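You operate a simulated robot arm through the tools that you are given. There is no shell and no other tool.

You run a simulated robot arm. Do the job below in one go: nothing can be reset, and whatever is moved stays where it is left.

## Task
Dry the sieve with the highest WET figure on drier seat 1 till its display shows under 200.
Fine: hands clear at each blast, no more blasts than that takes; sieve back on the step after. Set down upright: what you pick out.

It is judged by the outcome, as a careful person would: the job done as asked, and still so three seconds after it is handed in. It fails if anything else is knocked over, pushed out of place, dropped, spilled or broken.

## Robot
A 6-joint arm with a two-finger gripper, fixed in place. Base frame: the origin is at the foot of the arm, x ahead of it, y to its left, z up. Units: m, degrees, N and s.
Its first joint turns from -166.0 to 166.0 degrees. Payload 2.45 kg.
Tool frame: the origin (TCP) lies between the finger pads and is the grasp point; the fingertips stand 0.02 m ahead of it; z points along the fingers, y is the line along which they close. The gripper opens to 0.14 m. The gripper's body begins 0.168 m behind the TCP.
Orientation is that of the tool frame in the base frame, as a unit quaternion [w, x, y, z]. With the fingers straight down and closing along the base's y, the tool's x points along the base's -x, its y along +y and its z along -z.

## Interface
- The arm moves only by the tool apply_moves. Its arguments are lists of equal length, an entry for each row: "grip": the opening, from 0 (shut) to 1 (fully open); "travel": the shift along the tool's x, y, z in units of 25 mm (1.0 is 25 mm), a list of three; "rot": the turn, a rotation vector about the tool's x, y, z in units of 4 degrees (1.0 is 4 degrees), a list of three. In form: {"grip": [grip, ...], "travel": [[tx, ty, tz], ...], "rot": [[wx, wy, wz], ...]}. A call has 1 to 20 rows; each row shifts and turns the commanded pose from where the row before left it, along the tool's axes as they then stand. A call with a number of a shift or a turn outside -1 to 1 is refused whole. Rows are played at 5 a second. More than 0.05 m and 8.6 degrees between two rows, or a gripper value outside its range, and nothing of the call is played. Where a pose cannot be reached the arm comes as near as it can. A force on the tool above 40 N (or 10 N above the force at the start of the call, whichever is more), or a blocked arm, ends the call early, and 0.2 s more pass. The fingers move at their own pace (about 0.045 m/s each) and stop on an object; they squeeze with about 41 N. The grip force told is the motor's: it shows also when the fingers shut on nothing. Time passes only in rows, and 0.2 s behind the last, so rows that do not move let the fingers close. It gives the time, the measured TCP pose, the force on the tool (base axes), the opening and the grip force at its end, in the units of the frame above (readings bear some noise), with the torque about the TCP (base axes, N m) and any sound that the robot's microphone picked up.
- Cameras (640 x 400 px; columns grow to the right, rows downward): "scene" is fixed at [0.4032, 0.6508, 1.51]; the picture's right is [-0.79, -0.61, 0.00], its down [-0.32, 0.41, -0.85] and it looks along [0.52, -0.68, -0.52] (base axes); focal length 346 px, centre (320, 200). "wrist" rides on the gripper at [0.078, 0.011, -0.209] in the tool frame; the picture's right is [-0.14, 0.99, 0.00], its down [-0.92, -0.13, -0.37] and it looks along [-0.37, -0.05, 0.93] (tool axes); focal length 280 px, centre (320, 200). There is no depth. A picture from a camera that has moved, and an enlarged one, comes with that camera's place and axes in the base frame and with its lens. The place of the scene camera against the robot may be out by one fixed shift of up to 0.012 m in any direction.
- camera(camera): a new picture of that camera. The clock stands still meanwhile.
- close_up(camera, box): a new picture of the part [left, top, right, bottom] of that camera's present view, enlarged. The clock stands still meanwhile.
- finish_job(): hands the job in; it is judged then, once.

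Nothing tells you positions but the pictures and the camera data. Unless the task says otherwise, let go and move clear before handing in.

The tools are called by a JSON object that holds its "method" and its "body". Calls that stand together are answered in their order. apply_moves: Moves the arm, as the interface text tells. Its arguments: {"type":"object","properties":{"grip":{"type":"array","items":{"type":"number"}},"travel":{"type":"array","items":{"type":"array","items":{"type":"number"}}},"rot":{"type":"array","items":{"type":"array","items":{"type":"number"}}}},"required":["grip","travel","rot"]} The other tools are called the same way: camera (camera) takes a picture; close_up (camera, box) takes an enlarged picture of a part of a camera's view; finish_job () hands the job in.

At the start:

```text
clock: 0.0
tool_pos: [0.627, 0.1007, 1.2244]
tool_rot: [0.001, 0.0, 1.0, 0.001]
wrist_force: [0.4, -0.3, 0.4]
torque: [-0.02, -0.01, 0.0]
finger_gap: 0.14
gripper_force: 0.1
```

scene: 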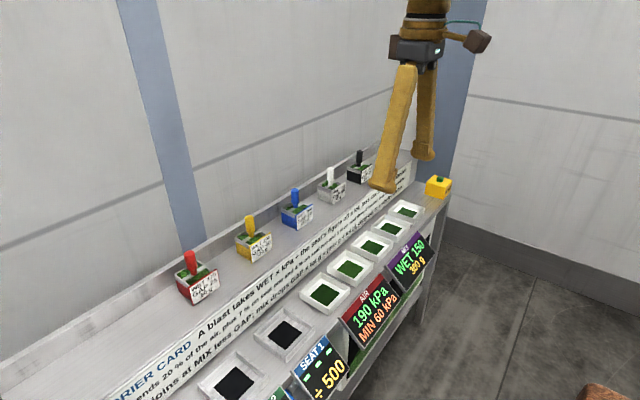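
wrist: 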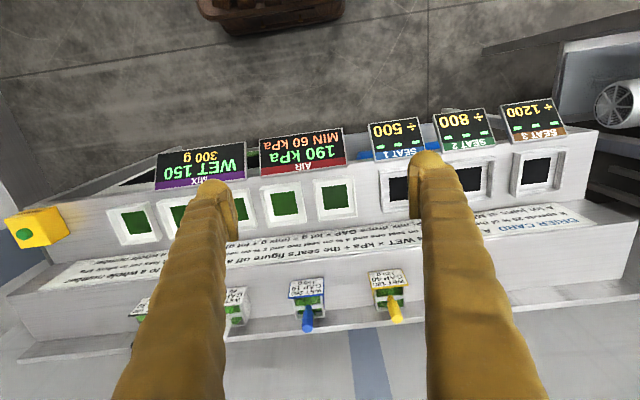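

I see a bench with five coloured sieves on a step, green-lit mixing wells, three drier seats and displays. I'll enlarge the views to read the labels and the drier card.

{"method": "close_up", "body": {"camera": "scene", "box": [160, 140, 400, 310]}}

{"method": "close_up", "body": {"camera": "scene", "box": [200, 230, 440, 400]}}

{"method": "close_up", "body": {"camera": "scene", "box": [90, 290, 260, 400]}}

{"method": "close_up", "body": {"camera": "scene", "box": [170, 200, 350, 310]}}

{"method": "close_up", "body": {"camera": "wrist", "box": [340, 90, 640, 280]}}

{"method": "close_up", "body": {"camera": "wrist", "box": [0, 120, 350, 340]}}

```text
2.35 times, centred on (280, 225) of scene
camera zoom: at [0.4032, 0.6508, 1.51], right [-0.79, -0.61, 0.0], down [-0.32, 0.41, -0.85], along [0.52, -0.68, -0.52], focal length 814 px, centre (414, 141)
```

zoom: 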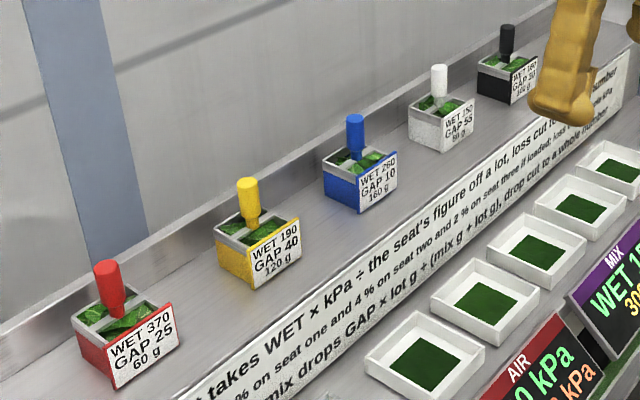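

```text
2.35 times, centred on (320, 315) of scene
camera zoom: at [0.4032, 0.6508, 1.51], right [-0.79, -0.61, 0.0], down [-0.32, 0.41, -0.85], along [0.52, -0.68, -0.52], focal length 814 px, centre (320, -71)
```

zoom: 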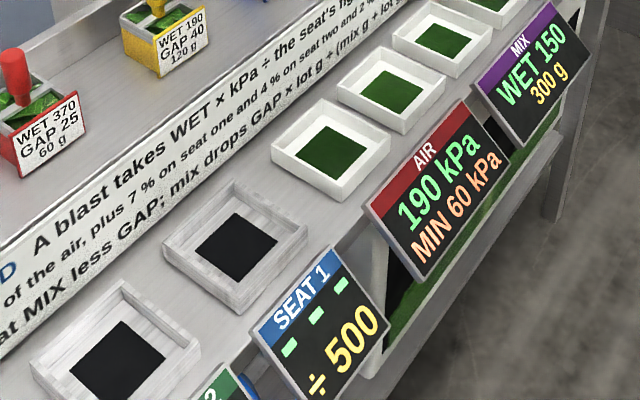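

```text
3.64 times, centred on (175, 345) of scene
camera zoom: at [0.4032, 0.6508, 1.51], right [-0.79, -0.61, 0.0], down [-0.32, 0.41, -0.85], along [0.52, -0.68, -0.52], focal length 1259 px, centre (847, -327)
```

zoom: 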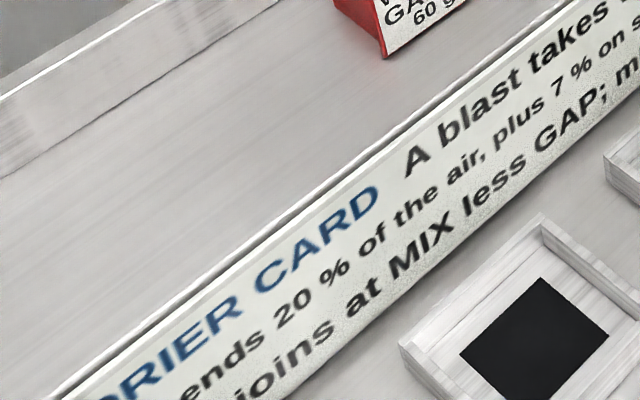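

```text
3.56 times, centred on (260, 255) of scene
camera zoom: at [0.4032, 0.6508, 1.51], right [-0.79, -0.61, 0.0], down [-0.32, 0.41, -0.85], along [0.52, -0.68, -0.52], focal length 1231 px, centre (533, 4)
```

zoom: 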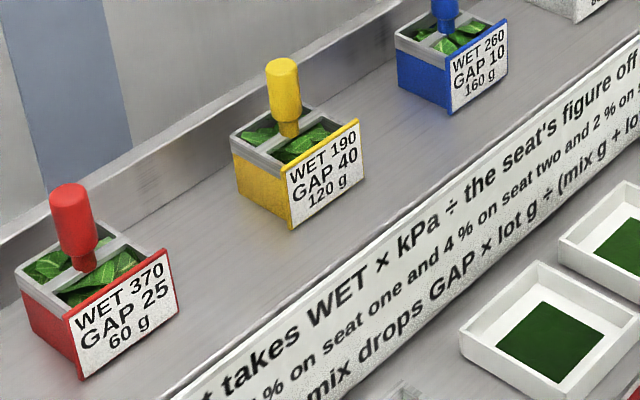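

```text
2.11 times, centred on (490, 185) of wrist
camera zoom: at [0.5493, 0.1117, 1.4303], right [0.14, 0.99, 0.0], down [0.92, -0.13, 0.37], along [0.37, -0.05, -0.93], focal length 590 px, centre (-38, 232)
```

zoom: 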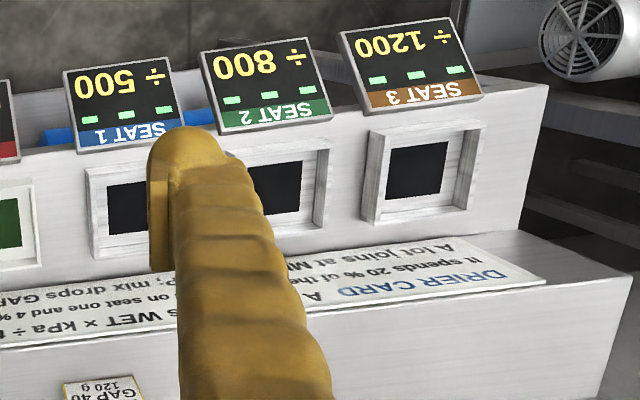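

```text
1.82 times, centred on (175, 230) of wrist
camera zoom: at [0.5493, 0.1117, 1.4303], right [0.14, 0.99, 0.0], down [0.92, -0.13, 0.37], along [0.37, -0.05, -0.93], focal length 510 px, centre (584, 146)
```

zoom: 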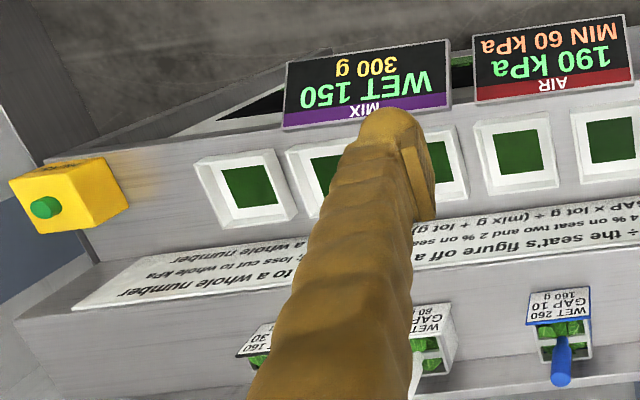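

Red reads WET 370, yellow 190 and blue 260; I still need clear readings on white and black. I'll also take a closer look at the button box and the rest of the card.

{"method": "close_up", "body": {"camera": "scene", "box": [310, 140, 390, 205]}}

{"method": "close_up", "body": {"camera": "scene", "box": [380, 150, 480, 230]}}

{"method": "close_up", "body": {"camera": "scene", "box": [165, 240, 235, 310]}}

{"method": "close_up", "body": {"camera": "wrist", "box": [0, 200, 100, 270]}}

{"method": "close_up", "body": {"camera": "scene", "box": [290, 170, 430, 260]}}

```text
6.15 times, centred on (350, 172) of scene
camera zoom: at [0.4032, 0.6508, 1.51], right [-0.79, -0.61, 0.0], down [-0.32, 0.41, -0.85], along [0.52, -0.68, -0.52], focal length 2130 px, centre (135, 369)
```

zoom: 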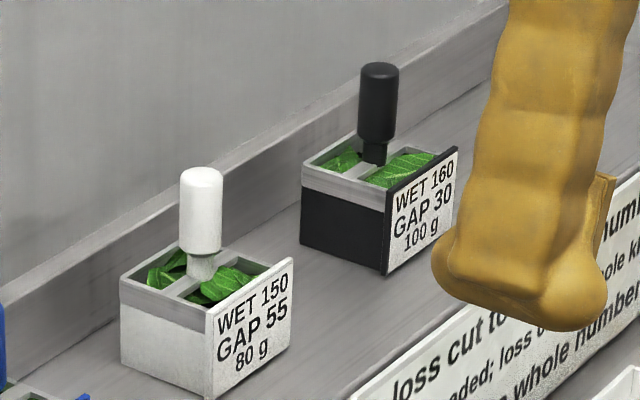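

```text
5.00 times, centred on (430, 190) of scene
camera zoom: at [0.4032, 0.6508, 1.51], right [-0.79, -0.61, 0.0], down [-0.32, 0.41, -0.85], along [0.52, -0.68, -0.52], focal length 1730 px, centre (-230, 250)
```

zoom: 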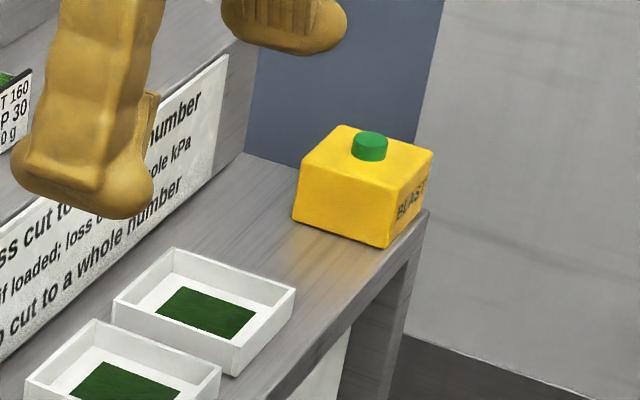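

```text
5.71 times, centred on (200, 275) of scene
camera zoom: at [0.4032, 0.6508, 1.51], right [-0.79, -0.61, 0.0], down [-0.32, 0.41, -0.85], along [0.52, -0.68, -0.52], focal length 1978 px, centre (1006, -229)
```

zoom: 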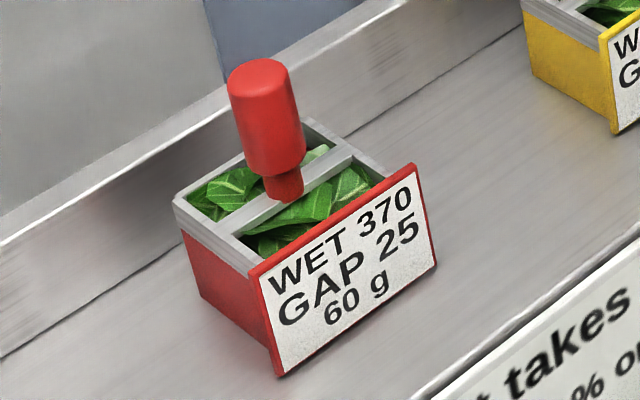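

```text
5.71 times, centred on (50, 235) of wrist
camera zoom: at [0.5493, 0.1117, 1.4303], right [0.14, 0.99, 0.0], down [0.92, -0.13, 0.37], along [0.37, -0.05, -0.93], focal length 1602 px, centre (1863, 0)
```

zoom: 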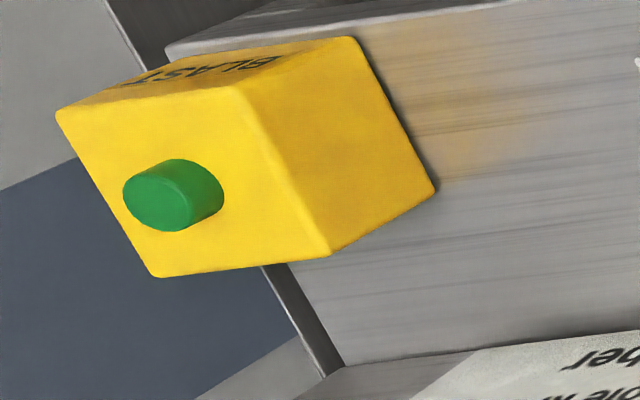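

```text
4.44 times, centred on (360, 215) of scene
camera zoom: at [0.4032, 0.6508, 1.51], right [-0.79, -0.61, 0.0], down [-0.32, 0.41, -0.85], along [0.52, -0.68, -0.52], focal length 1538 px, centre (142, 133)
```

zoom: 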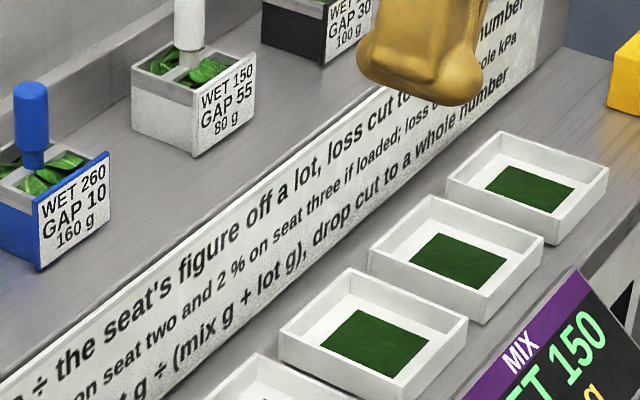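

The red sieve has the highest WET at 370. By the card, the first blast takes 370×190/500=140 (leaving 230) and the second takes 230×139/500=63 (leaving 167), so two blasts. I'll shift the wrist camera towards +y to see the red sieve and seat 1.

{"method": "apply_moves", "body": {"grip": [1, 1, 1, 1, 1, 1, 1, 1, 1], "travel": [[0, 1, 0], [0, 1, 0], [0, 1, 0], [0, 1, 0], [0, 1, 0], [0, 1, 0], [0, 1, 0], [0, 1, 0], [0, 0, 0]], "rot": [[0, 0, 0], [0, 0, 0], [0, 0, 0], [0, 0, 0], [0, 0, 0], [0, 0, 0], [0, 0, 0], [0, 0, 0], [0, 0, 0]]}}

{"method": "camera", "body": {"camera": "wrist"}}

{"method": "camera", "body": {"camera": "scene"}}

```text
clock: 2.0
tool_pos: [0.6263, 0.2998, 1.2221]
tool_rot: [0.0, 0.0, 1.0, 0.0]
wrist_force: [0.0, 0.4, 0.1]
torque: [0.03, 0.0, -0.01]
finger_gap: 0.1398
gripper_force: 0.1
```

```text
taken
camera wrist: at [0.5491, 0.31, 1.4296], right [0.14, 0.99, 0.0], down [0.92, -0.13, 0.37], along [0.37, -0.05, -0.93], focal length 280 px, centre (320, 200)
```

wrist: 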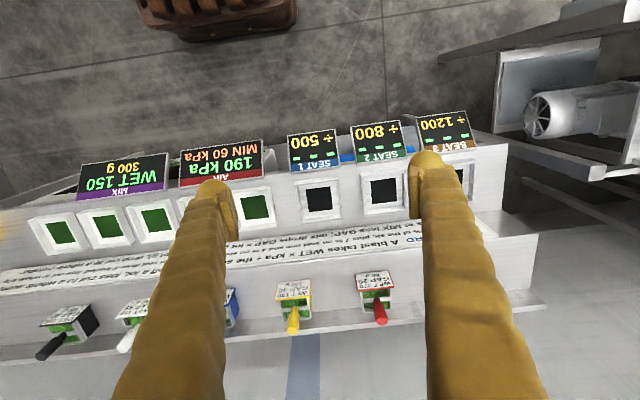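

```text
taken
```

scene: 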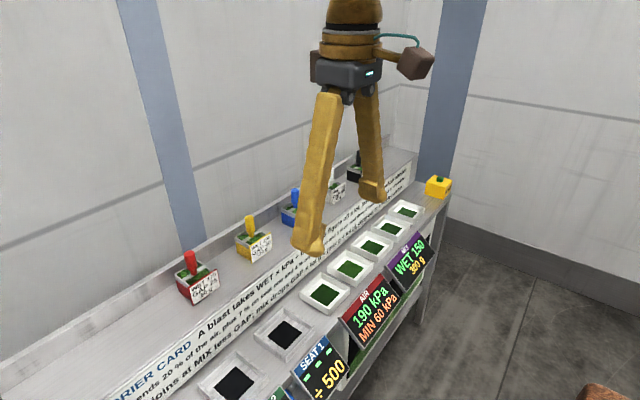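

{"method": "close_up", "body": {"camera": "wrist", "box": [230, 120, 440, 340]}}

{"method": "close_up", "body": {"camera": "wrist", "box": [330, 250, 410, 335]}}

{"method": "close_up", "body": {"camera": "wrist", "box": [280, 120, 420, 225]}}

{"method": "close_up", "body": {"camera": "scene", "box": [240, 290, 340, 380]}}

```text
1.82 times, centred on (335, 230) of wrist
camera zoom: at [0.5491, 0.31, 1.4296], right [0.14, 0.99, 0.0], down [0.92, -0.13, 0.37], along [0.37, -0.05, -0.93], focal length 510 px, centre (293, 146)
```

zoom: 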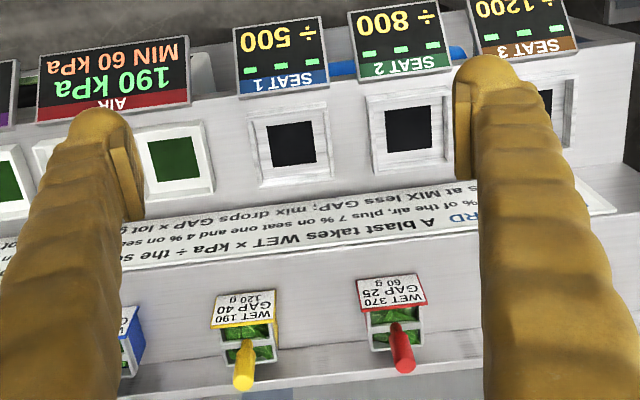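

```text
4.71 times, centred on (370, 292) of wrist
camera zoom: at [0.5491, 0.31, 1.4296], right [0.14, 0.99, 0.0], down [0.92, -0.13, 0.37], along [0.37, -0.05, -0.93], focal length 1320 px, centre (85, -235)
```

zoom: 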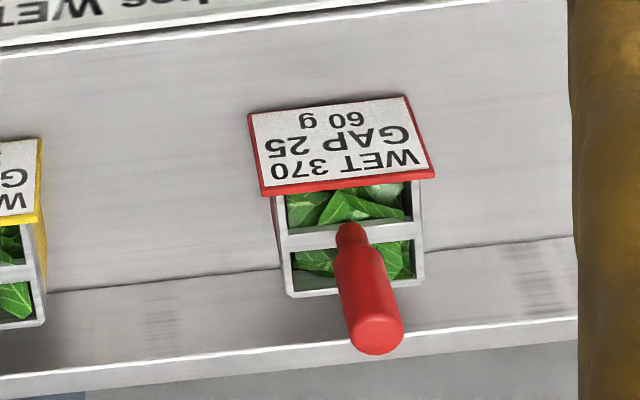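

```text
3.81 times, centred on (350, 172) of wrist
camera zoom: at [0.5491, 0.31, 1.4296], right [0.14, 0.99, 0.0], down [0.92, -0.13, 0.37], along [0.37, -0.05, -0.93], focal length 1068 px, centre (206, 305)
```

zoom: 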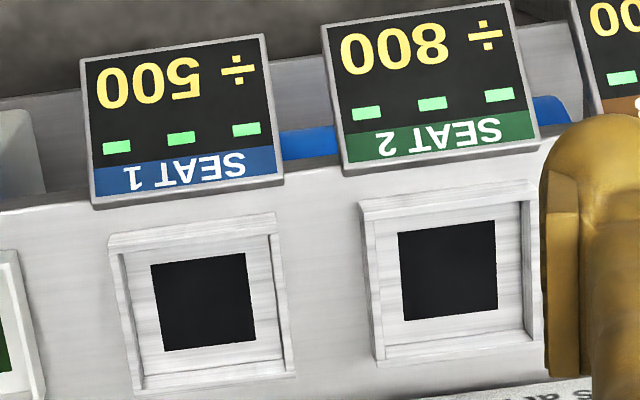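

```text
4.44 times, centred on (290, 335) of scene
camera zoom: at [0.4032, 0.6508, 1.51], right [-0.79, -0.61, 0.0], down [-0.32, 0.41, -0.85], along [0.52, -0.68, -0.52], focal length 1538 px, centre (453, -400)
```

zoom: 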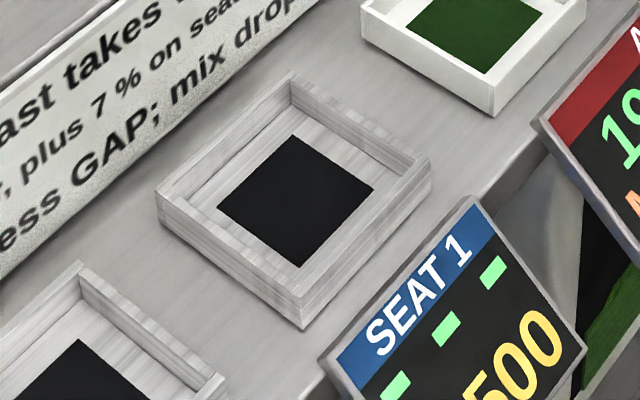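

The red sieve's handle top is near (0.965, 0.368, 1.03) and the step surface is near z 0.925. Seat 1's frame is centred near (0.79, 0.277). The sieve is at the edge of reach, so I'll test how far the arm gets at a safe height.

{"method": "apply_moves", "body": {"grip": [1, 1, 1, 1, 1, 1, 1, 1, 1, 1, 1, 1, 1], "travel": [[-0.91, 0.227, 0.08], [-0.91, 0.227, 0.08], [-0.91, 0.227, 0.08], [-0.91, 0.227, 0.08], [-0.91, 0.227, 0.08], [-0.91, 0.227, 0.08], [-0.91, 0.227, 0.08], [-0.91, 0.227, 0.08], [-0.91, 0.227, 0.08], [-0.91, 0.227, 0.08], [-0.91, 0.227, 0.08], [-0.91, 0.227, 0.08], [0, 0, 0]], "rot": [[0, 0, 0], [0, 0, 0], [0, 0, 0], [0, 0, 0], [0, 0, 0], [0, 0, 0], [0, 0, 0], [0, 0, 0], [0, 0, 0], [0, 0, 0], [0, 0, 0], [0, 0, 0], [0, 0, 0]]}}

{"method": "camera", "body": {"camera": "wrist"}}

{"method": "camera", "body": {"camera": "scene"}}

```text
clock: 4.8
tool_pos: [0.9024, 0.3684, 1.2016]
tool_rot: [0.0, 0.0, 1.0, 0.0]
wrist_force: [0.3, 0.1, -0.4]
torque: [-0.01, -0.01, 0.03]
finger_gap: 0.1402
gripper_force: 0.0
```

```text
taken
camera wrist: at [0.8234, 0.3792, 1.4078], right [0.14, 0.99, 0.0], down [0.92, -0.13, 0.37], along [0.37, -0.05, -0.93], focal length 280 px, centre (320, 200)
```

wrist: 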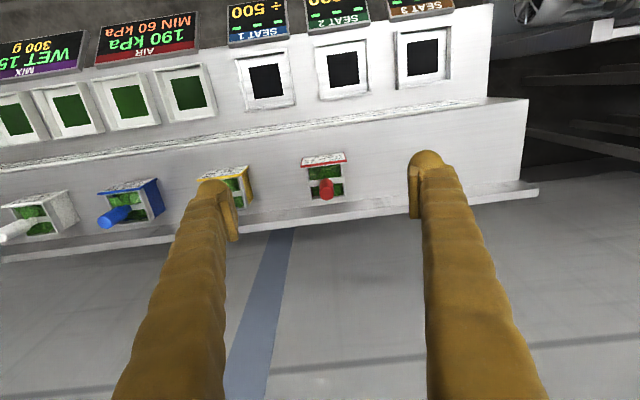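

```text
taken
```

scene: 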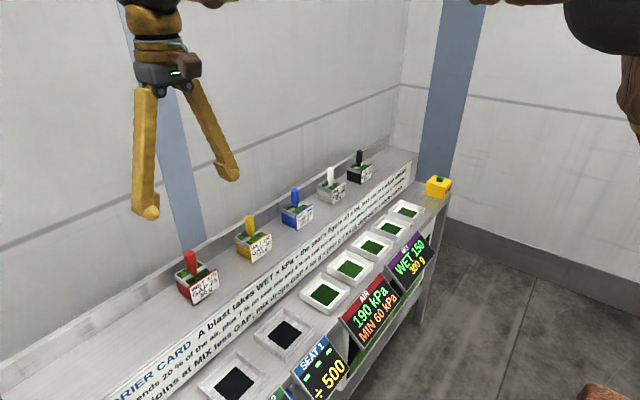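

The arm reaches (0.902, 0.368, 1.20) with the tool straight down. A close-up from here should refine where the sieve and seat are.

{"method": "close_up", "body": {"camera": "wrist", "box": [280, 140, 360, 210]}}

{"method": "close_up", "body": {"camera": "wrist", "box": [220, 20, 320, 120]}}

```text
5.71 times, centred on (320, 175) of wrist
camera zoom: at [0.8234, 0.3792, 1.4078], right [0.14, 0.99, 0.0], down [0.92, -0.13, 0.37], along [0.37, -0.05, -0.93], focal length 1602 px, centre (320, 343)
```

zoom: 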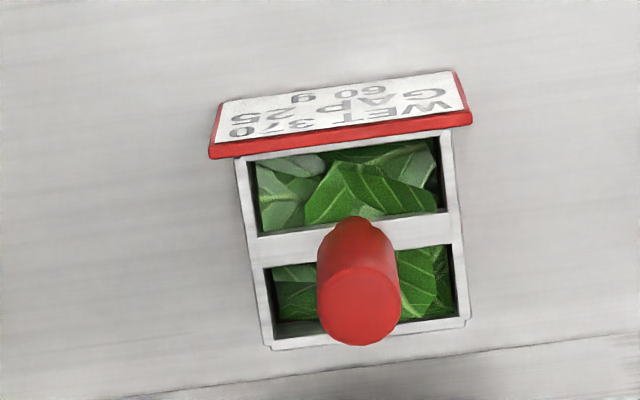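

```text
4.00 times, centred on (270, 70) of wrist
camera zoom: at [0.8234, 0.3792, 1.4078], right [0.14, 0.99, 0.0], down [0.92, -0.13, 0.37], along [0.37, -0.05, -0.93], focal length 1122 px, centre (520, 720)
```

zoom: 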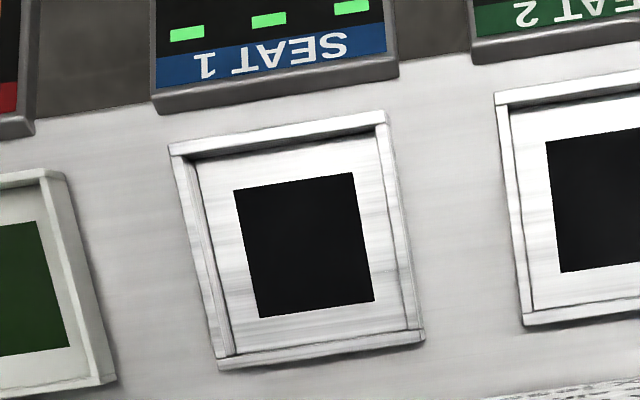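

The sieve's handle axis is at about (0.965, 0.3685), its top is at z 1.03, and it lines up with the base axes. I'll test whether the arm can get directly over the handle at z≈1.12 with the tool down.

{"method": "apply_moves", "body": {"grip": [1, 1, 1, 1, 1], "travel": [[-0.63, 0, 0.8], [-0.63, 0, 0.8], [-0.63, 0, 0.8], [-0.63, 0, 0.8], [0, 0, 0]], "rot": [[0, 0, 0], [0, 0, 0], [0, 0, 0], [0, 0, 0], [0, 0, 0]]}}

{"method": "camera", "body": {"camera": "wrist"}}

{"method": "camera", "body": {"camera": "scene"}}

```text
clock: 6.0
tool_pos: [0.9656, 0.3691, 1.1195]
tool_rot: [0.001, -0.001, 1.0, 0.0]
wrist_force: [0.6, 0.1, 0.0]
torque: [0.03, -0.02, 0.01]
finger_gap: 0.14
gripper_force: 0.0
```

```text
taken
camera wrist: at [0.8867, 0.3801, 1.3274], right [0.14, 0.99, 0.0], down [0.92, -0.13, 0.37], along [0.37, -0.05, -0.93], focal length 280 px, centre (320, 200)
```

wrist: 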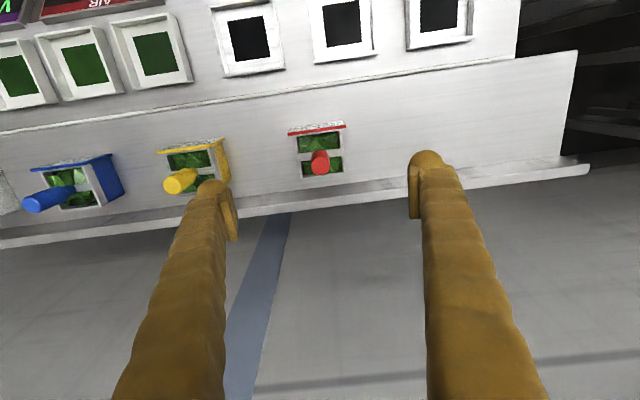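

```text
taken
```

scene: 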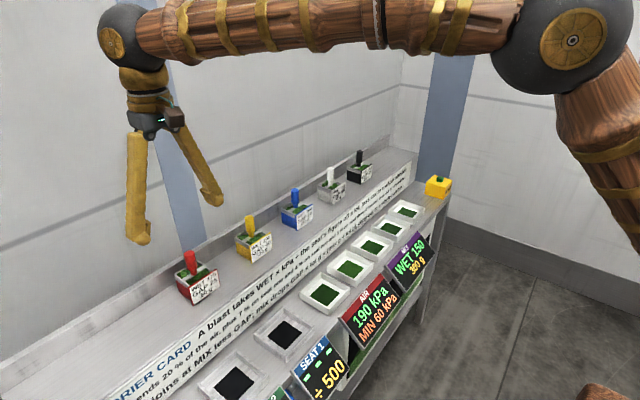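

The arm reaches straight above the handle. I'll check the alignment before going down.

{"method": "close_up", "body": {"camera": "wrist", "box": [270, 110, 370, 190]}}

{"method": "close_up", "body": {"camera": "wrist", "box": [190, 0, 310, 90]}}

```text
5.00 times, centred on (320, 150) of wrist
camera zoom: at [0.8867, 0.3801, 1.3274], right [0.14, 0.99, 0.0], down [0.92, -0.13, 0.37], along [0.37, -0.05, -0.93], focal length 1402 px, centre (320, 450)
```

zoom: 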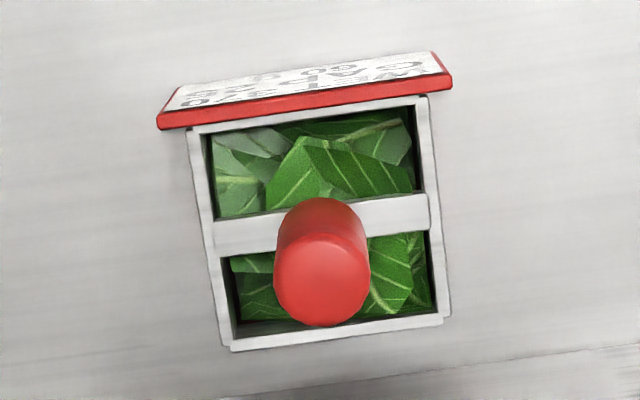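

```text
4.44 times, centred on (250, 45) of wrist
camera zoom: at [0.8867, 0.3801, 1.3274], right [0.14, 0.99, 0.0], down [0.92, -0.13, 0.37], along [0.37, -0.05, -0.93], focal length 1246 px, centre (631, 889)
```

zoom: 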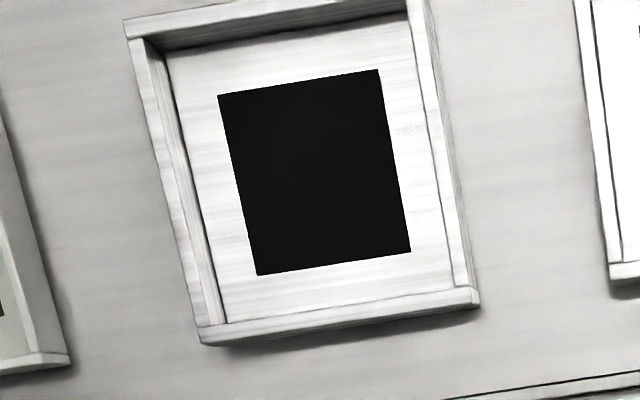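

The handle lies within about 0.5 mm of the tool axis. I'll go down around it to z≈1.012 and close.

{"method": "apply_moves", "body": {"grip": [1, 1, 1, 1, 1, 1, 1], "travel": [[0, 0, 0.8], [0, 0, 0.8], [0, 0, 0.8], [0, 0, 0.8], [0, 0, 0.6], [0, 0, 0.5], [0, 0, 0]], "rot": [[0, 0, 0], [0, 0, 0], [0, 0, 0], [0, 0, 0], [0, 0, 0], [0, 0, 0], [0, 0, 0]]}}

{"method": "camera", "body": {"camera": "wrist"}}

{"method": "close_up", "body": {"camera": "scene", "box": [110, 170, 290, 310]}}

```text
clock: 7.6
tool_pos: [0.9647, 0.3699, 1.0123]
tool_rot: [0.0, 0.001, 1.0, 0.0]
wrist_force: [-0.5, -0.5, -0.3]
torque: [-0.03, -0.01, 0.0]
finger_gap: 0.14
gripper_force: 0.0
```

```text
taken
camera wrist: at [0.8872, 0.3801, 1.2193], right [0.14, 0.99, 0.0], down [0.92, -0.13, 0.37], along [0.37, -0.05, -0.93], focal length 280 px, centre (320, 200)
```

wrist: 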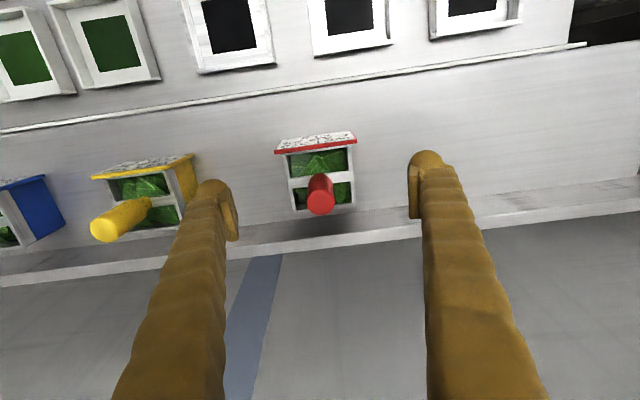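

```text
2.86 times, centred on (200, 240) of scene
camera zoom: at [0.4032, 0.6508, 1.51], right [-0.79, -0.61, 0.0], down [-0.32, 0.41, -0.85], along [0.52, -0.68, -0.52], focal length 989 px, centre (663, 86)
```

zoom: 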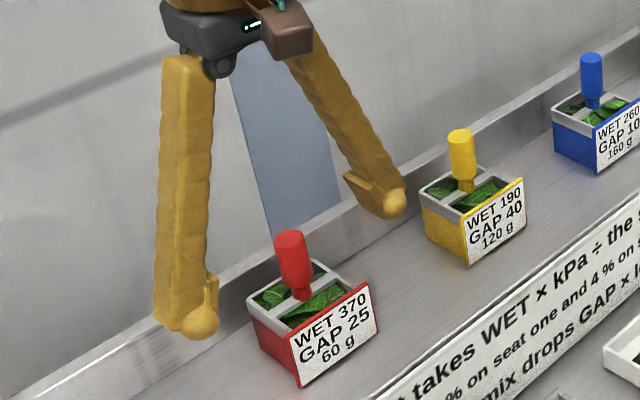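

The fingers straddle the handle with room on both sides, and the tips stay above the rim and label. Now I'll close the gripper.

{"method": "apply_moves", "body": {"grip": [0.5, 0.3, 0.2, 0.1, 0, 0, 0, 0, 0, 0], "travel": [[0, 0, 0], [0, 0, 0], [0, 0, 0], [0, 0, 0], [0, 0, 0], [0, 0, 0], [0, 0, 0], [0, 0, 0], [0, 0, 0], [0, 0, 0]], "rot": [[0, 0, 0], [0, 0, 0], [0, 0, 0], [0, 0, 0], [0, 0, 0], [0, 0, 0], [0, 0, 0], [0, 0, 0], [0, 0, 0], [0, 0, 0]]}}

{"method": "camera", "body": {"camera": "wrist"}}

{"method": "close_up", "body": {"camera": "scene", "box": [110, 170, 290, 310]}}

```text
clock: 9.8
tool_pos: [0.965, 0.3695, 1.0119]
tool_rot: [0.001, 0.0, 1.0, 0.0]
wrist_force: [0.3, -0.3, -0.7]
torque: [0.01, -0.01, -0.02]
finger_gap: 0.0208
gripper_force: 40.7
```

```text
taken
camera wrist: at [0.8873, 0.3801, 1.2193], right [0.14, 0.99, 0.0], down [0.92, -0.13, 0.37], along [0.37, -0.05, -0.93], focal length 280 px, centre (320, 200)
```

wrist: 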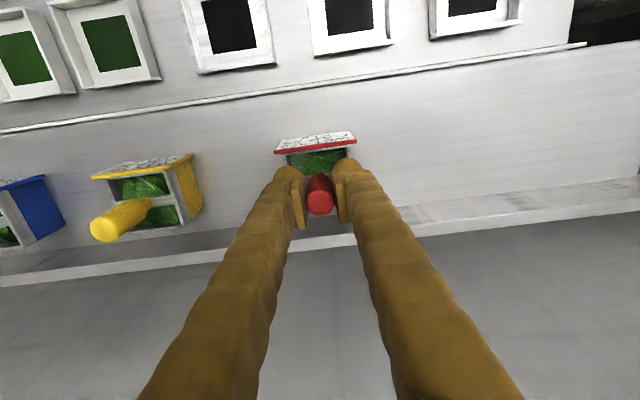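

```text
2.86 times, centred on (200, 240) of scene
camera zoom: at [0.4032, 0.6508, 1.51], right [-0.79, -0.61, 0.0], down [-0.32, 0.41, -0.85], along [0.52, -0.68, -0.52], focal length 989 px, centre (663, 86)
```

zoom: 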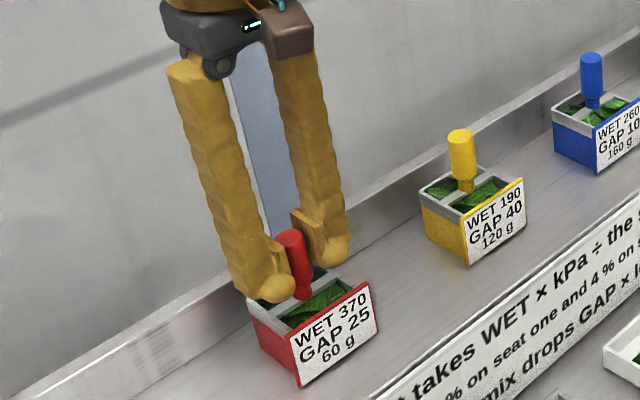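

The handle is gripped with a 20.8 mm gap at 41 N. I'll lift straight up slowly.

{"method": "apply_moves", "body": {"grip": [0, 0, 0, 0, 0, 0, 0], "travel": [[0, 0, -0.3], [0, 0, -0.5], [0, 0, -0.6], [0, 0, -0.6], [0, 0, -0.6], [0, 0, -0.4], [0, 0, 0]], "rot": [[0, 0, 0], [0, 0, 0], [0, 0, 0], [0, 0, 0], [0, 0, 0], [0, 0, 0], [0, 0, 0]]}}

{"method": "camera", "body": {"camera": "wrist"}}

{"method": "close_up", "body": {"camera": "scene", "box": [110, 150, 290, 310]}}

```text
clock: 11.4
tool_pos: [0.9635, 0.3707, 1.0856]
tool_rot: [0.0, 0.001, 1.0, 0.0]
wrist_force: [0.1, 0.2, -1.9]
torque: [0.01, 0.05, -0.02]
finger_gap: 0.0203
gripper_force: 40.8
```

```text
taken
camera wrist: at [0.8856, 0.3804, 1.2944], right [0.14, 0.99, 0.0], down [0.92, -0.13, 0.37], along [0.37, -0.05, -0.93], focal length 280 px, centre (320, 200)
```

wrist: 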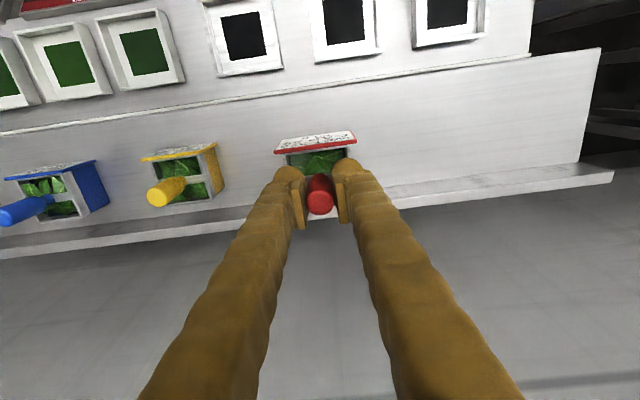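

```text
2.50 times, centred on (200, 230) of scene
camera zoom: at [0.4032, 0.6508, 1.51], right [-0.79, -0.61, 0.0], down [-0.32, 0.41, -0.85], along [0.52, -0.68, -0.52], focal length 865 px, centre (620, 125)
```

zoom: 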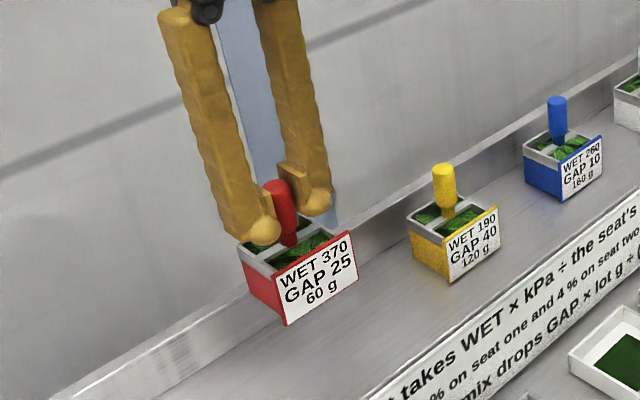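

The sieve is lifted cleanly and hangs upright. I'll carry it to above seat 1, centred at about (0.796, 0.274), keeping the height.

{"method": "apply_moves", "body": {"grip": [0, 0, 0, 0, 0, 0, 0, 0, 0, 0, 0], "travel": [[0.4, -0.23, 0], [0.7, -0.4, 0], [0.8, -0.46, 0], [0.8, -0.46, 0], [0.8, -0.46, 0], [0.8, -0.46, 0], [0.8, -0.46, 0], [0.7, -0.4, 0], [0.5, -0.29, 0], [0.32, -0.2, 0], [0, 0, 0]], "rot": [[0, 0, 0], [0, 0, 0], [0, 0, 0], [0, 0, 0], [0, 0, 0], [0, 0, 0], [0, 0, 0], [0, 0, 0], [0, 0, 0], [0, 0, 0], [0, 0, 0]]}}

{"method": "camera", "body": {"camera": "wrist"}}

{"method": "camera", "body": {"camera": "scene"}}

```text
clock: 13.8
tool_pos: [0.798, 0.2742, 1.0867]
tool_rot: [0.0, 0.0, 1.0, 0.0]
wrist_force: [0.1, -0.4, -1.5]
torque: [0.01, 0.0, -0.01]
finger_gap: 0.0208
gripper_force: 40.8
```

```text
taken
camera wrist: at [0.7203, 0.285, 1.2935], right [0.14, 0.99, 0.0], down [0.92, -0.13, 0.37], along [0.37, -0.05, -0.93], focal length 280 px, centre (320, 200)
```

wrist: 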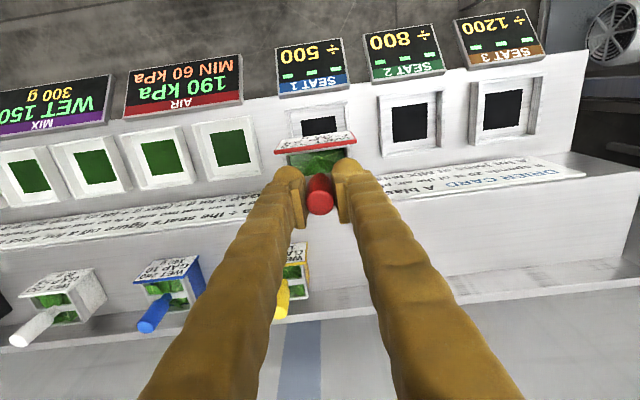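

```text
taken
```

scene: 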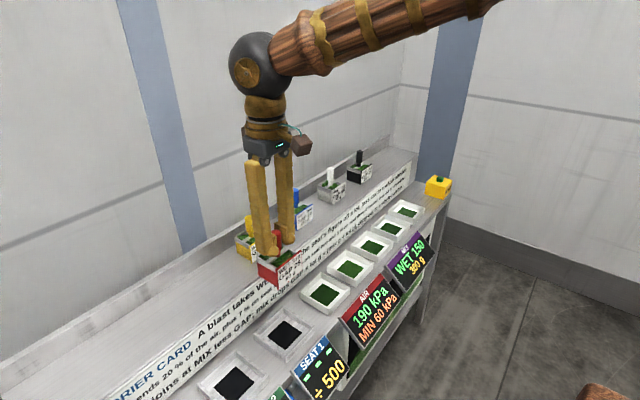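

{"method": "close_up", "body": {"camera": "wrist", "box": [270, 30, 470, 160]}}

{"method": "close_up", "body": {"camera": "scene", "box": [220, 220, 350, 380]}}

```text
3.08 times, centred on (370, 95) of wrist
camera zoom: at [0.7203, 0.285, 1.2935], right [0.14, 0.99, 0.0], down [0.92, -0.13, 0.37], along [0.37, -0.05, -0.93], focal length 863 px, centre (166, 523)
```

zoom: 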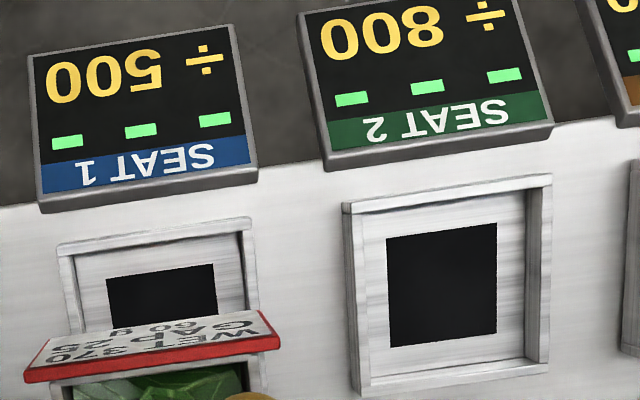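

```text
2.50 times, centred on (285, 300) of scene
camera zoom: at [0.4032, 0.6508, 1.51], right [-0.79, -0.61, 0.0], down [-0.32, 0.41, -0.85], along [0.52, -0.68, -0.52], focal length 865 px, centre (408, -50)
```

zoom: 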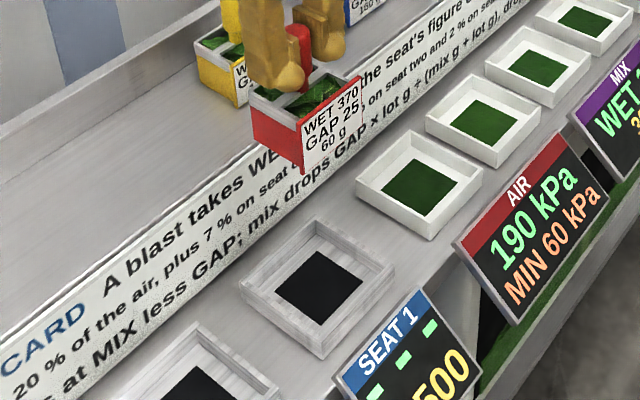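

The sieve is centred over seat 1, with about 7 mm to spare on the label sides and 8–12 mm fore and aft. I'll lower it most of the way and check again.

{"method": "apply_moves", "body": {"grip": [0, 0, 0, 0, 0, 0, 0, 0, 0, 0], "travel": [[-0.04, 0, 0.5], [0, 0, 0.8], [0, 0, 0.9], [0, 0, 0.9], [0, 0, 0.9], [0, 0, 0.9], [0, 0, 0.8], [0, 0, 0.6], [0, 0, 0.3], [0, 0, 0]], "rot": [[0, 0, 0], [0, 0, 0], [0, 0, 0], [0, 0, 0], [0, 0, 0], [0, 0, 0], [0, 0, 0], [0, 0, 0], [0, 0, 0], [0, 0, 0]]}}

{"method": "close_up", "body": {"camera": "wrist", "box": [240, 60, 440, 230]}}

{"method": "close_up", "body": {"camera": "scene", "box": [220, 240, 350, 380]}}

```text
clock: 16.0
tool_pos: [0.7999, 0.2746, 0.9212]
tool_rot: [0.001, 0.0, 1.0, 0.0]
wrist_force: [1.1, -0.5, -2.5]
torque: [0.02, 0.02, 0.04]
finger_gap: 0.0204
gripper_force: 40.7
```

```text
2.35 times, centred on (340, 145) of wrist
camera zoom: at [0.7222, 0.2843, 1.1287], right [0.14, 0.99, 0.0], down [0.92, -0.13, 0.37], along [0.37, -0.05, -0.93], focal length 660 px, centre (273, 329)
```

zoom: 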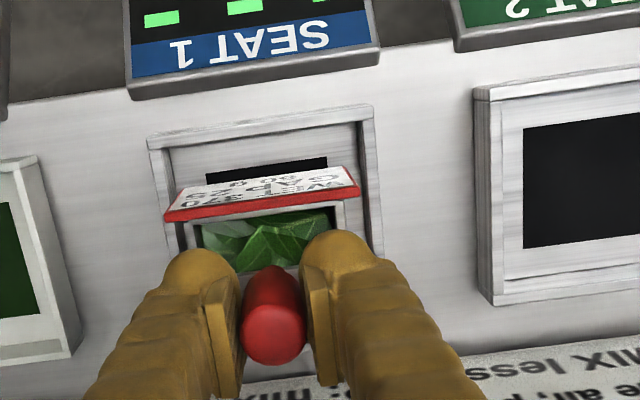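

```text
2.86 times, centred on (285, 310) of scene
camera zoom: at [0.4032, 0.6508, 1.51], right [-0.79, -0.61, 0.0], down [-0.32, 0.41, -0.85], along [0.52, -0.68, -0.52], focal length 989 px, centre (420, -114)
```

zoom: 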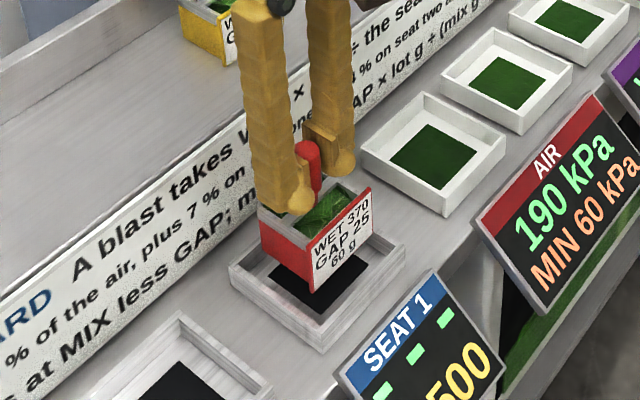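

The sieve is centred inside the frame. I'll keep lowering in small steps and watch the force for contact.

{"method": "apply_moves", "body": {"grip": [0, 0, 0, 0, 0, 0, 0, 0], "travel": [[0, 0, 0.2], [0, 0, 0.2], [0, 0, 0.2], [0, 0, 0.2], [0, 0, 0.2], [0, 0, 0.2], [0, 0, 0.1], [0, 0, 0]], "rot": [[0, 0, 0], [0, 0, 0], [0, 0, 0], [0, 0, 0], [0, 0, 0], [0, 0, 0], [0, 0, 0], [0, 0, 0]]}}

{"method": "close_up", "body": {"camera": "wrist", "box": [240, 60, 440, 230]}}

{"method": "close_up", "body": {"camera": "scene", "box": [230, 280, 330, 370]}}

```text
clock: 17.8
tool_pos: [0.7991, 0.2739, 0.8887]
tool_rot: [0.002, -0.001, 1.0, 0.0]
wrist_force: [-2.0, -1.4, 32.1]
torque: [-0.02, -0.04, 0.01]
finger_gap: 0.0204
gripper_force: 41.3
```

```text
2.35 times, centred on (340, 145) of wrist
camera zoom: at [0.7218, 0.2846, 1.0973], right [0.14, 0.99, 0.0], down [0.92, -0.13, 0.37], along [0.37, -0.05, -0.93], focal length 660 px, centre (273, 329)
```

zoom: 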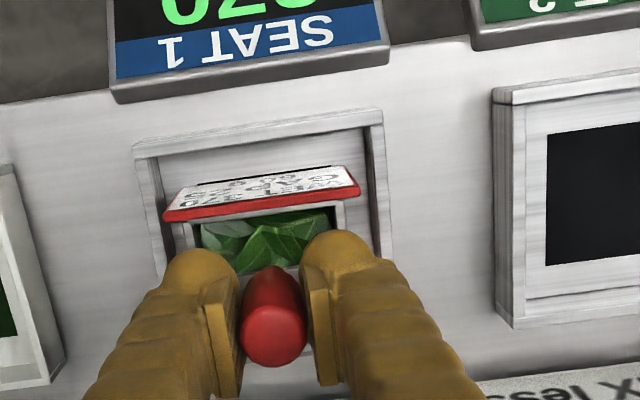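

```text
4.44 times, centred on (280, 325) of scene
camera zoom: at [0.4032, 0.6508, 1.51], right [-0.79, -0.61, 0.0], down [-0.32, 0.41, -0.85], along [0.52, -0.68, -0.52], focal length 1538 px, centre (498, -356)
```

zoom: 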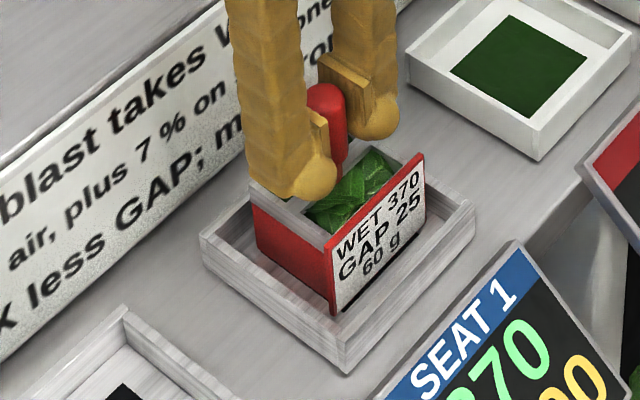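

The sieve is on the floor of seat 1 and the display reads 370. The press is 32 N, so I'll ease up slightly before letting go.

{"method": "apply_moves", "body": {"grip": [0, 0], "travel": [[0, 0, -0.06], [0, 0, 0]], "rot": [[0, 0, 0], [0, 0, 0]]}}

```text
clock: 18.4
tool_pos: [0.7989, 0.273, 0.8907]
tool_rot: [0.0, -0.001, 1.0, 0.0]
wrist_force: [4.3, 2.4, 9.8]
torque: [0.03, -0.68, 0.08]
finger_gap: 0.0204
gripper_force: 41.0
```

{"method": "apply_moves", "body": {"grip": [0, 0], "travel": [[0, 0, -0.02], [0, 0, 0]], "rot": [[0, 0, 0], [0, 0, 0]]}}

```text
clock: 19.0
tool_pos: [0.7981, 0.274, 0.8906]
tool_rot: [0.0, 0.0, 1.0, 0.0]
wrist_force: [-0.3, -0.5, -1.1]
torque: [0.0, 0.02, 0.0]
finger_gap: 0.0207
gripper_force: 41.2
```

The load is now close to the sieve's own weight. I'll open the gripper.

{"method": "apply_moves", "body": {"grip": [0.2, 0.3, 0.45, 0.5, 0.5, 0.5], "travel": [[0, 0, 0], [0, 0, 0], [0, 0, 0], [0, 0, 0], [0, 0, 0], [0, 0, 0]], "rot": [[0, 0, 0], [0, 0, 0], [0, 0, 0], [0, 0, 0], [0, 0, 0], [0, 0, 0]]}}

{"method": "camera", "body": {"camera": "wrist"}}

{"method": "close_up", "body": {"camera": "scene", "box": [220, 260, 360, 390]}}

```text
clock: 20.4
tool_pos: [0.7989, 0.2732, 0.89]
tool_rot: [0.0, 0.0, 1.0, 0.001]
wrist_force: [0.2, 1.1, 0.1]
torque: [0.0, 0.0, -0.02]
finger_gap: 0.0701
gripper_force: 0.1
```

```text
taken
camera wrist: at [0.7217, 0.2841, 1.0984], right [0.14, 0.99, 0.0], down [0.92, -0.13, 0.37], along [0.37, -0.05, -0.93], focal length 280 px, centre (320, 200)
```

wrist: 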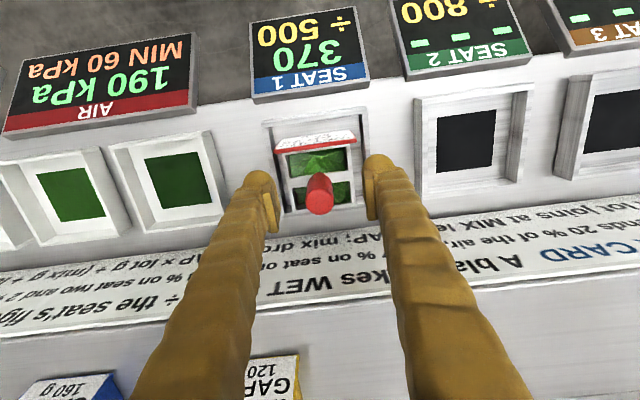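

```text
3.08 times, centred on (290, 325) of scene
camera zoom: at [0.4032, 0.6508, 1.51], right [-0.79, -0.61, 0.0], down [-0.32, 0.41, -0.85], along [0.52, -0.68, -0.52], focal length 1065 px, centre (412, -185)
```

zoom: 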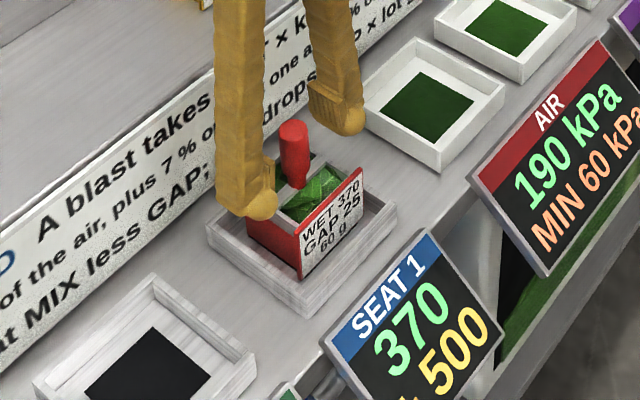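

The sieve sits upright in seat 1, which shows 370, with the air at 190 kPa. I'll lift clear and carry the arm over towards the BLAST box on the −y end.

{"method": "apply_moves", "body": {"grip": [0.5, 0.5, 0.5, 0.5, 0.5, 0.5, 0.5, 0.5, 0.5, 0.5, 0.5], "travel": [[0, 0, -0.4], [0, 0, -0.8], [0, 0, -1], [0, 0, -1], [0, 0, -1], [0, 0, -1], [0, 0, -1], [0, 0, -1], [0, 0, -1], [0, 0, -0.8], [0, 0, 0]], "rot": [[0, 0, 0], [0, 0, 0], [0, 0, 0], [0, 0, 0], [0, 0, 0], [0, 0, 0], [0, 0, 0], [0, 0, 0], [0, 0, 0], [0, 0, 0], [0, 0, 0]]}}

{"method": "camera", "body": {"camera": "wrist"}}

{"method": "camera", "body": {"camera": "scene"}}

```text
clock: 22.8
tool_pos: [0.7982, 0.2745, 1.1145]
tool_rot: [0.0, 0.0, 1.0, -0.001]
wrist_force: [0.5, 0.2, -0.2]
torque: [0.01, 0.01, -0.02]
finger_gap: 0.0702
gripper_force: 0.1
```

```text
taken
camera wrist: at [0.7211, 0.2851, 1.3229], right [0.14, 0.99, 0.0], down [0.92, -0.13, 0.37], along [0.37, -0.05, -0.93], focal length 280 px, centre (320, 200)
```

wrist: 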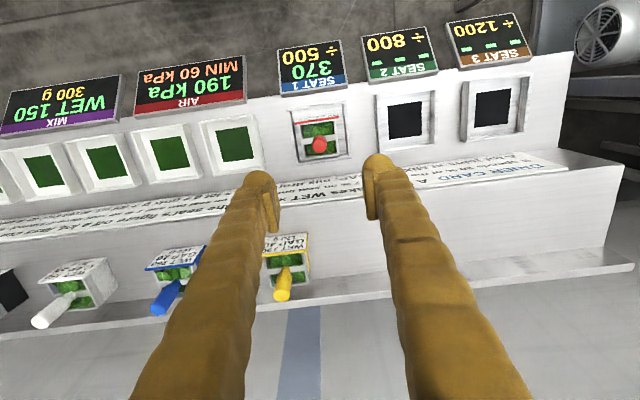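

```text
taken
```

scene: 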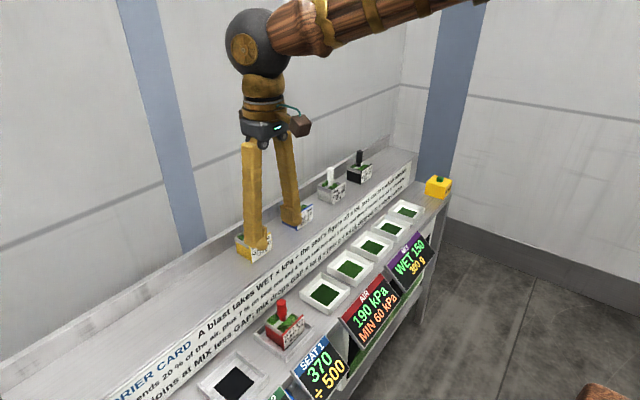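

The sieve stayed put and the gripper is clear of it. Next I'll travel along −y at z 1.11, high above everything.

{"method": "apply_moves", "body": {"grip": [0.5, 0.5, 0.5, 0.5, 0.5, 0.5, 0.5, 0.5, 0.5, 0.5, 0.5, 0.5, 0.5, 0.5, 0.5, 0.5, 0.5, 0.5, 0.5, 0.5], "travel": [[0.1, -0.5, 0], [0.1, -1, 0], [0.1, -1, 0], [0.1, -1, 0], [0.1, -1, 0], [0.1, -1, 0], [0.1, -1, 0], [0.1, -1, 0], [0.1, -1, 0], [0.1, -1, 0], [0.1, -1, 0], [0.1, -1, 0], [0.1, -1, 0], [0.1, -1, 0], [0.1, -1, 0], [0.1, -1, 0], [0, -1, 0], [0, -1, 0], [0, -1, 0], [0, -1, 0]], "rot": [[0, 0, 0], [0, 0, 0], [0, 0, 0], [0, 0, 0], [0, 0, 0], [0, 0, 0], [0, 0, 0], [0, 0, 0], [0, 0, 0], [0, 0, 0], [0, 0, 0], [0, 0, 0], [0, 0, 0], [0, 0, 0], [0, 0, 0], [0, 0, 0], [0, 0, 0], [0, 0, 0], [0, 0, 0], [0, 0, 0]]}}

{"method": "camera", "body": {"camera": "wrist"}}

{"method": "camera", "body": {"camera": "scene"}}

```text
clock: 27.0
tool_pos: [0.7603, -0.2133, 1.1164]
tool_rot: [0.0, 0.0, 1.0, -0.001]
wrist_force: [0.6, -0.3, -0.3]
torque: [-0.01, -0.01, -0.02]
finger_gap: 0.0701
gripper_force: 0.0
```

```text
taken
camera wrist: at [0.6827, -0.2018, 1.3236], right [0.14, 0.99, 0.0], down [0.92, -0.13, 0.37], along [0.37, -0.05, -0.93], focal length 280 px, centre (320, 200)
```

wrist: 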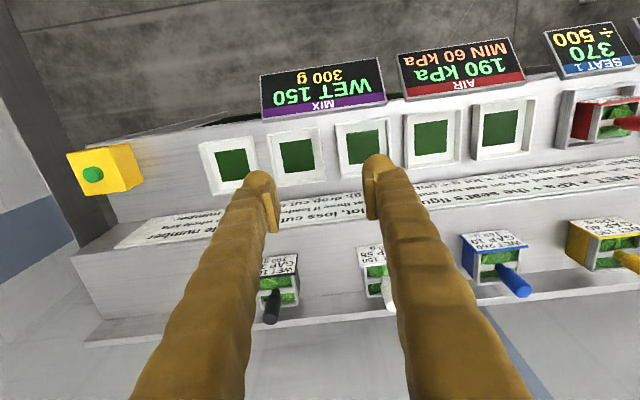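

```text
taken
```

scene: 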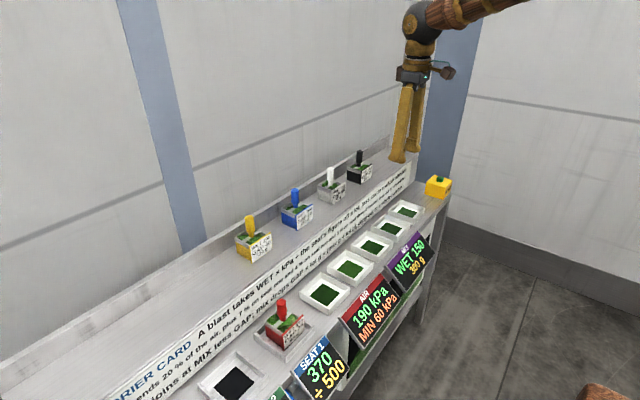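

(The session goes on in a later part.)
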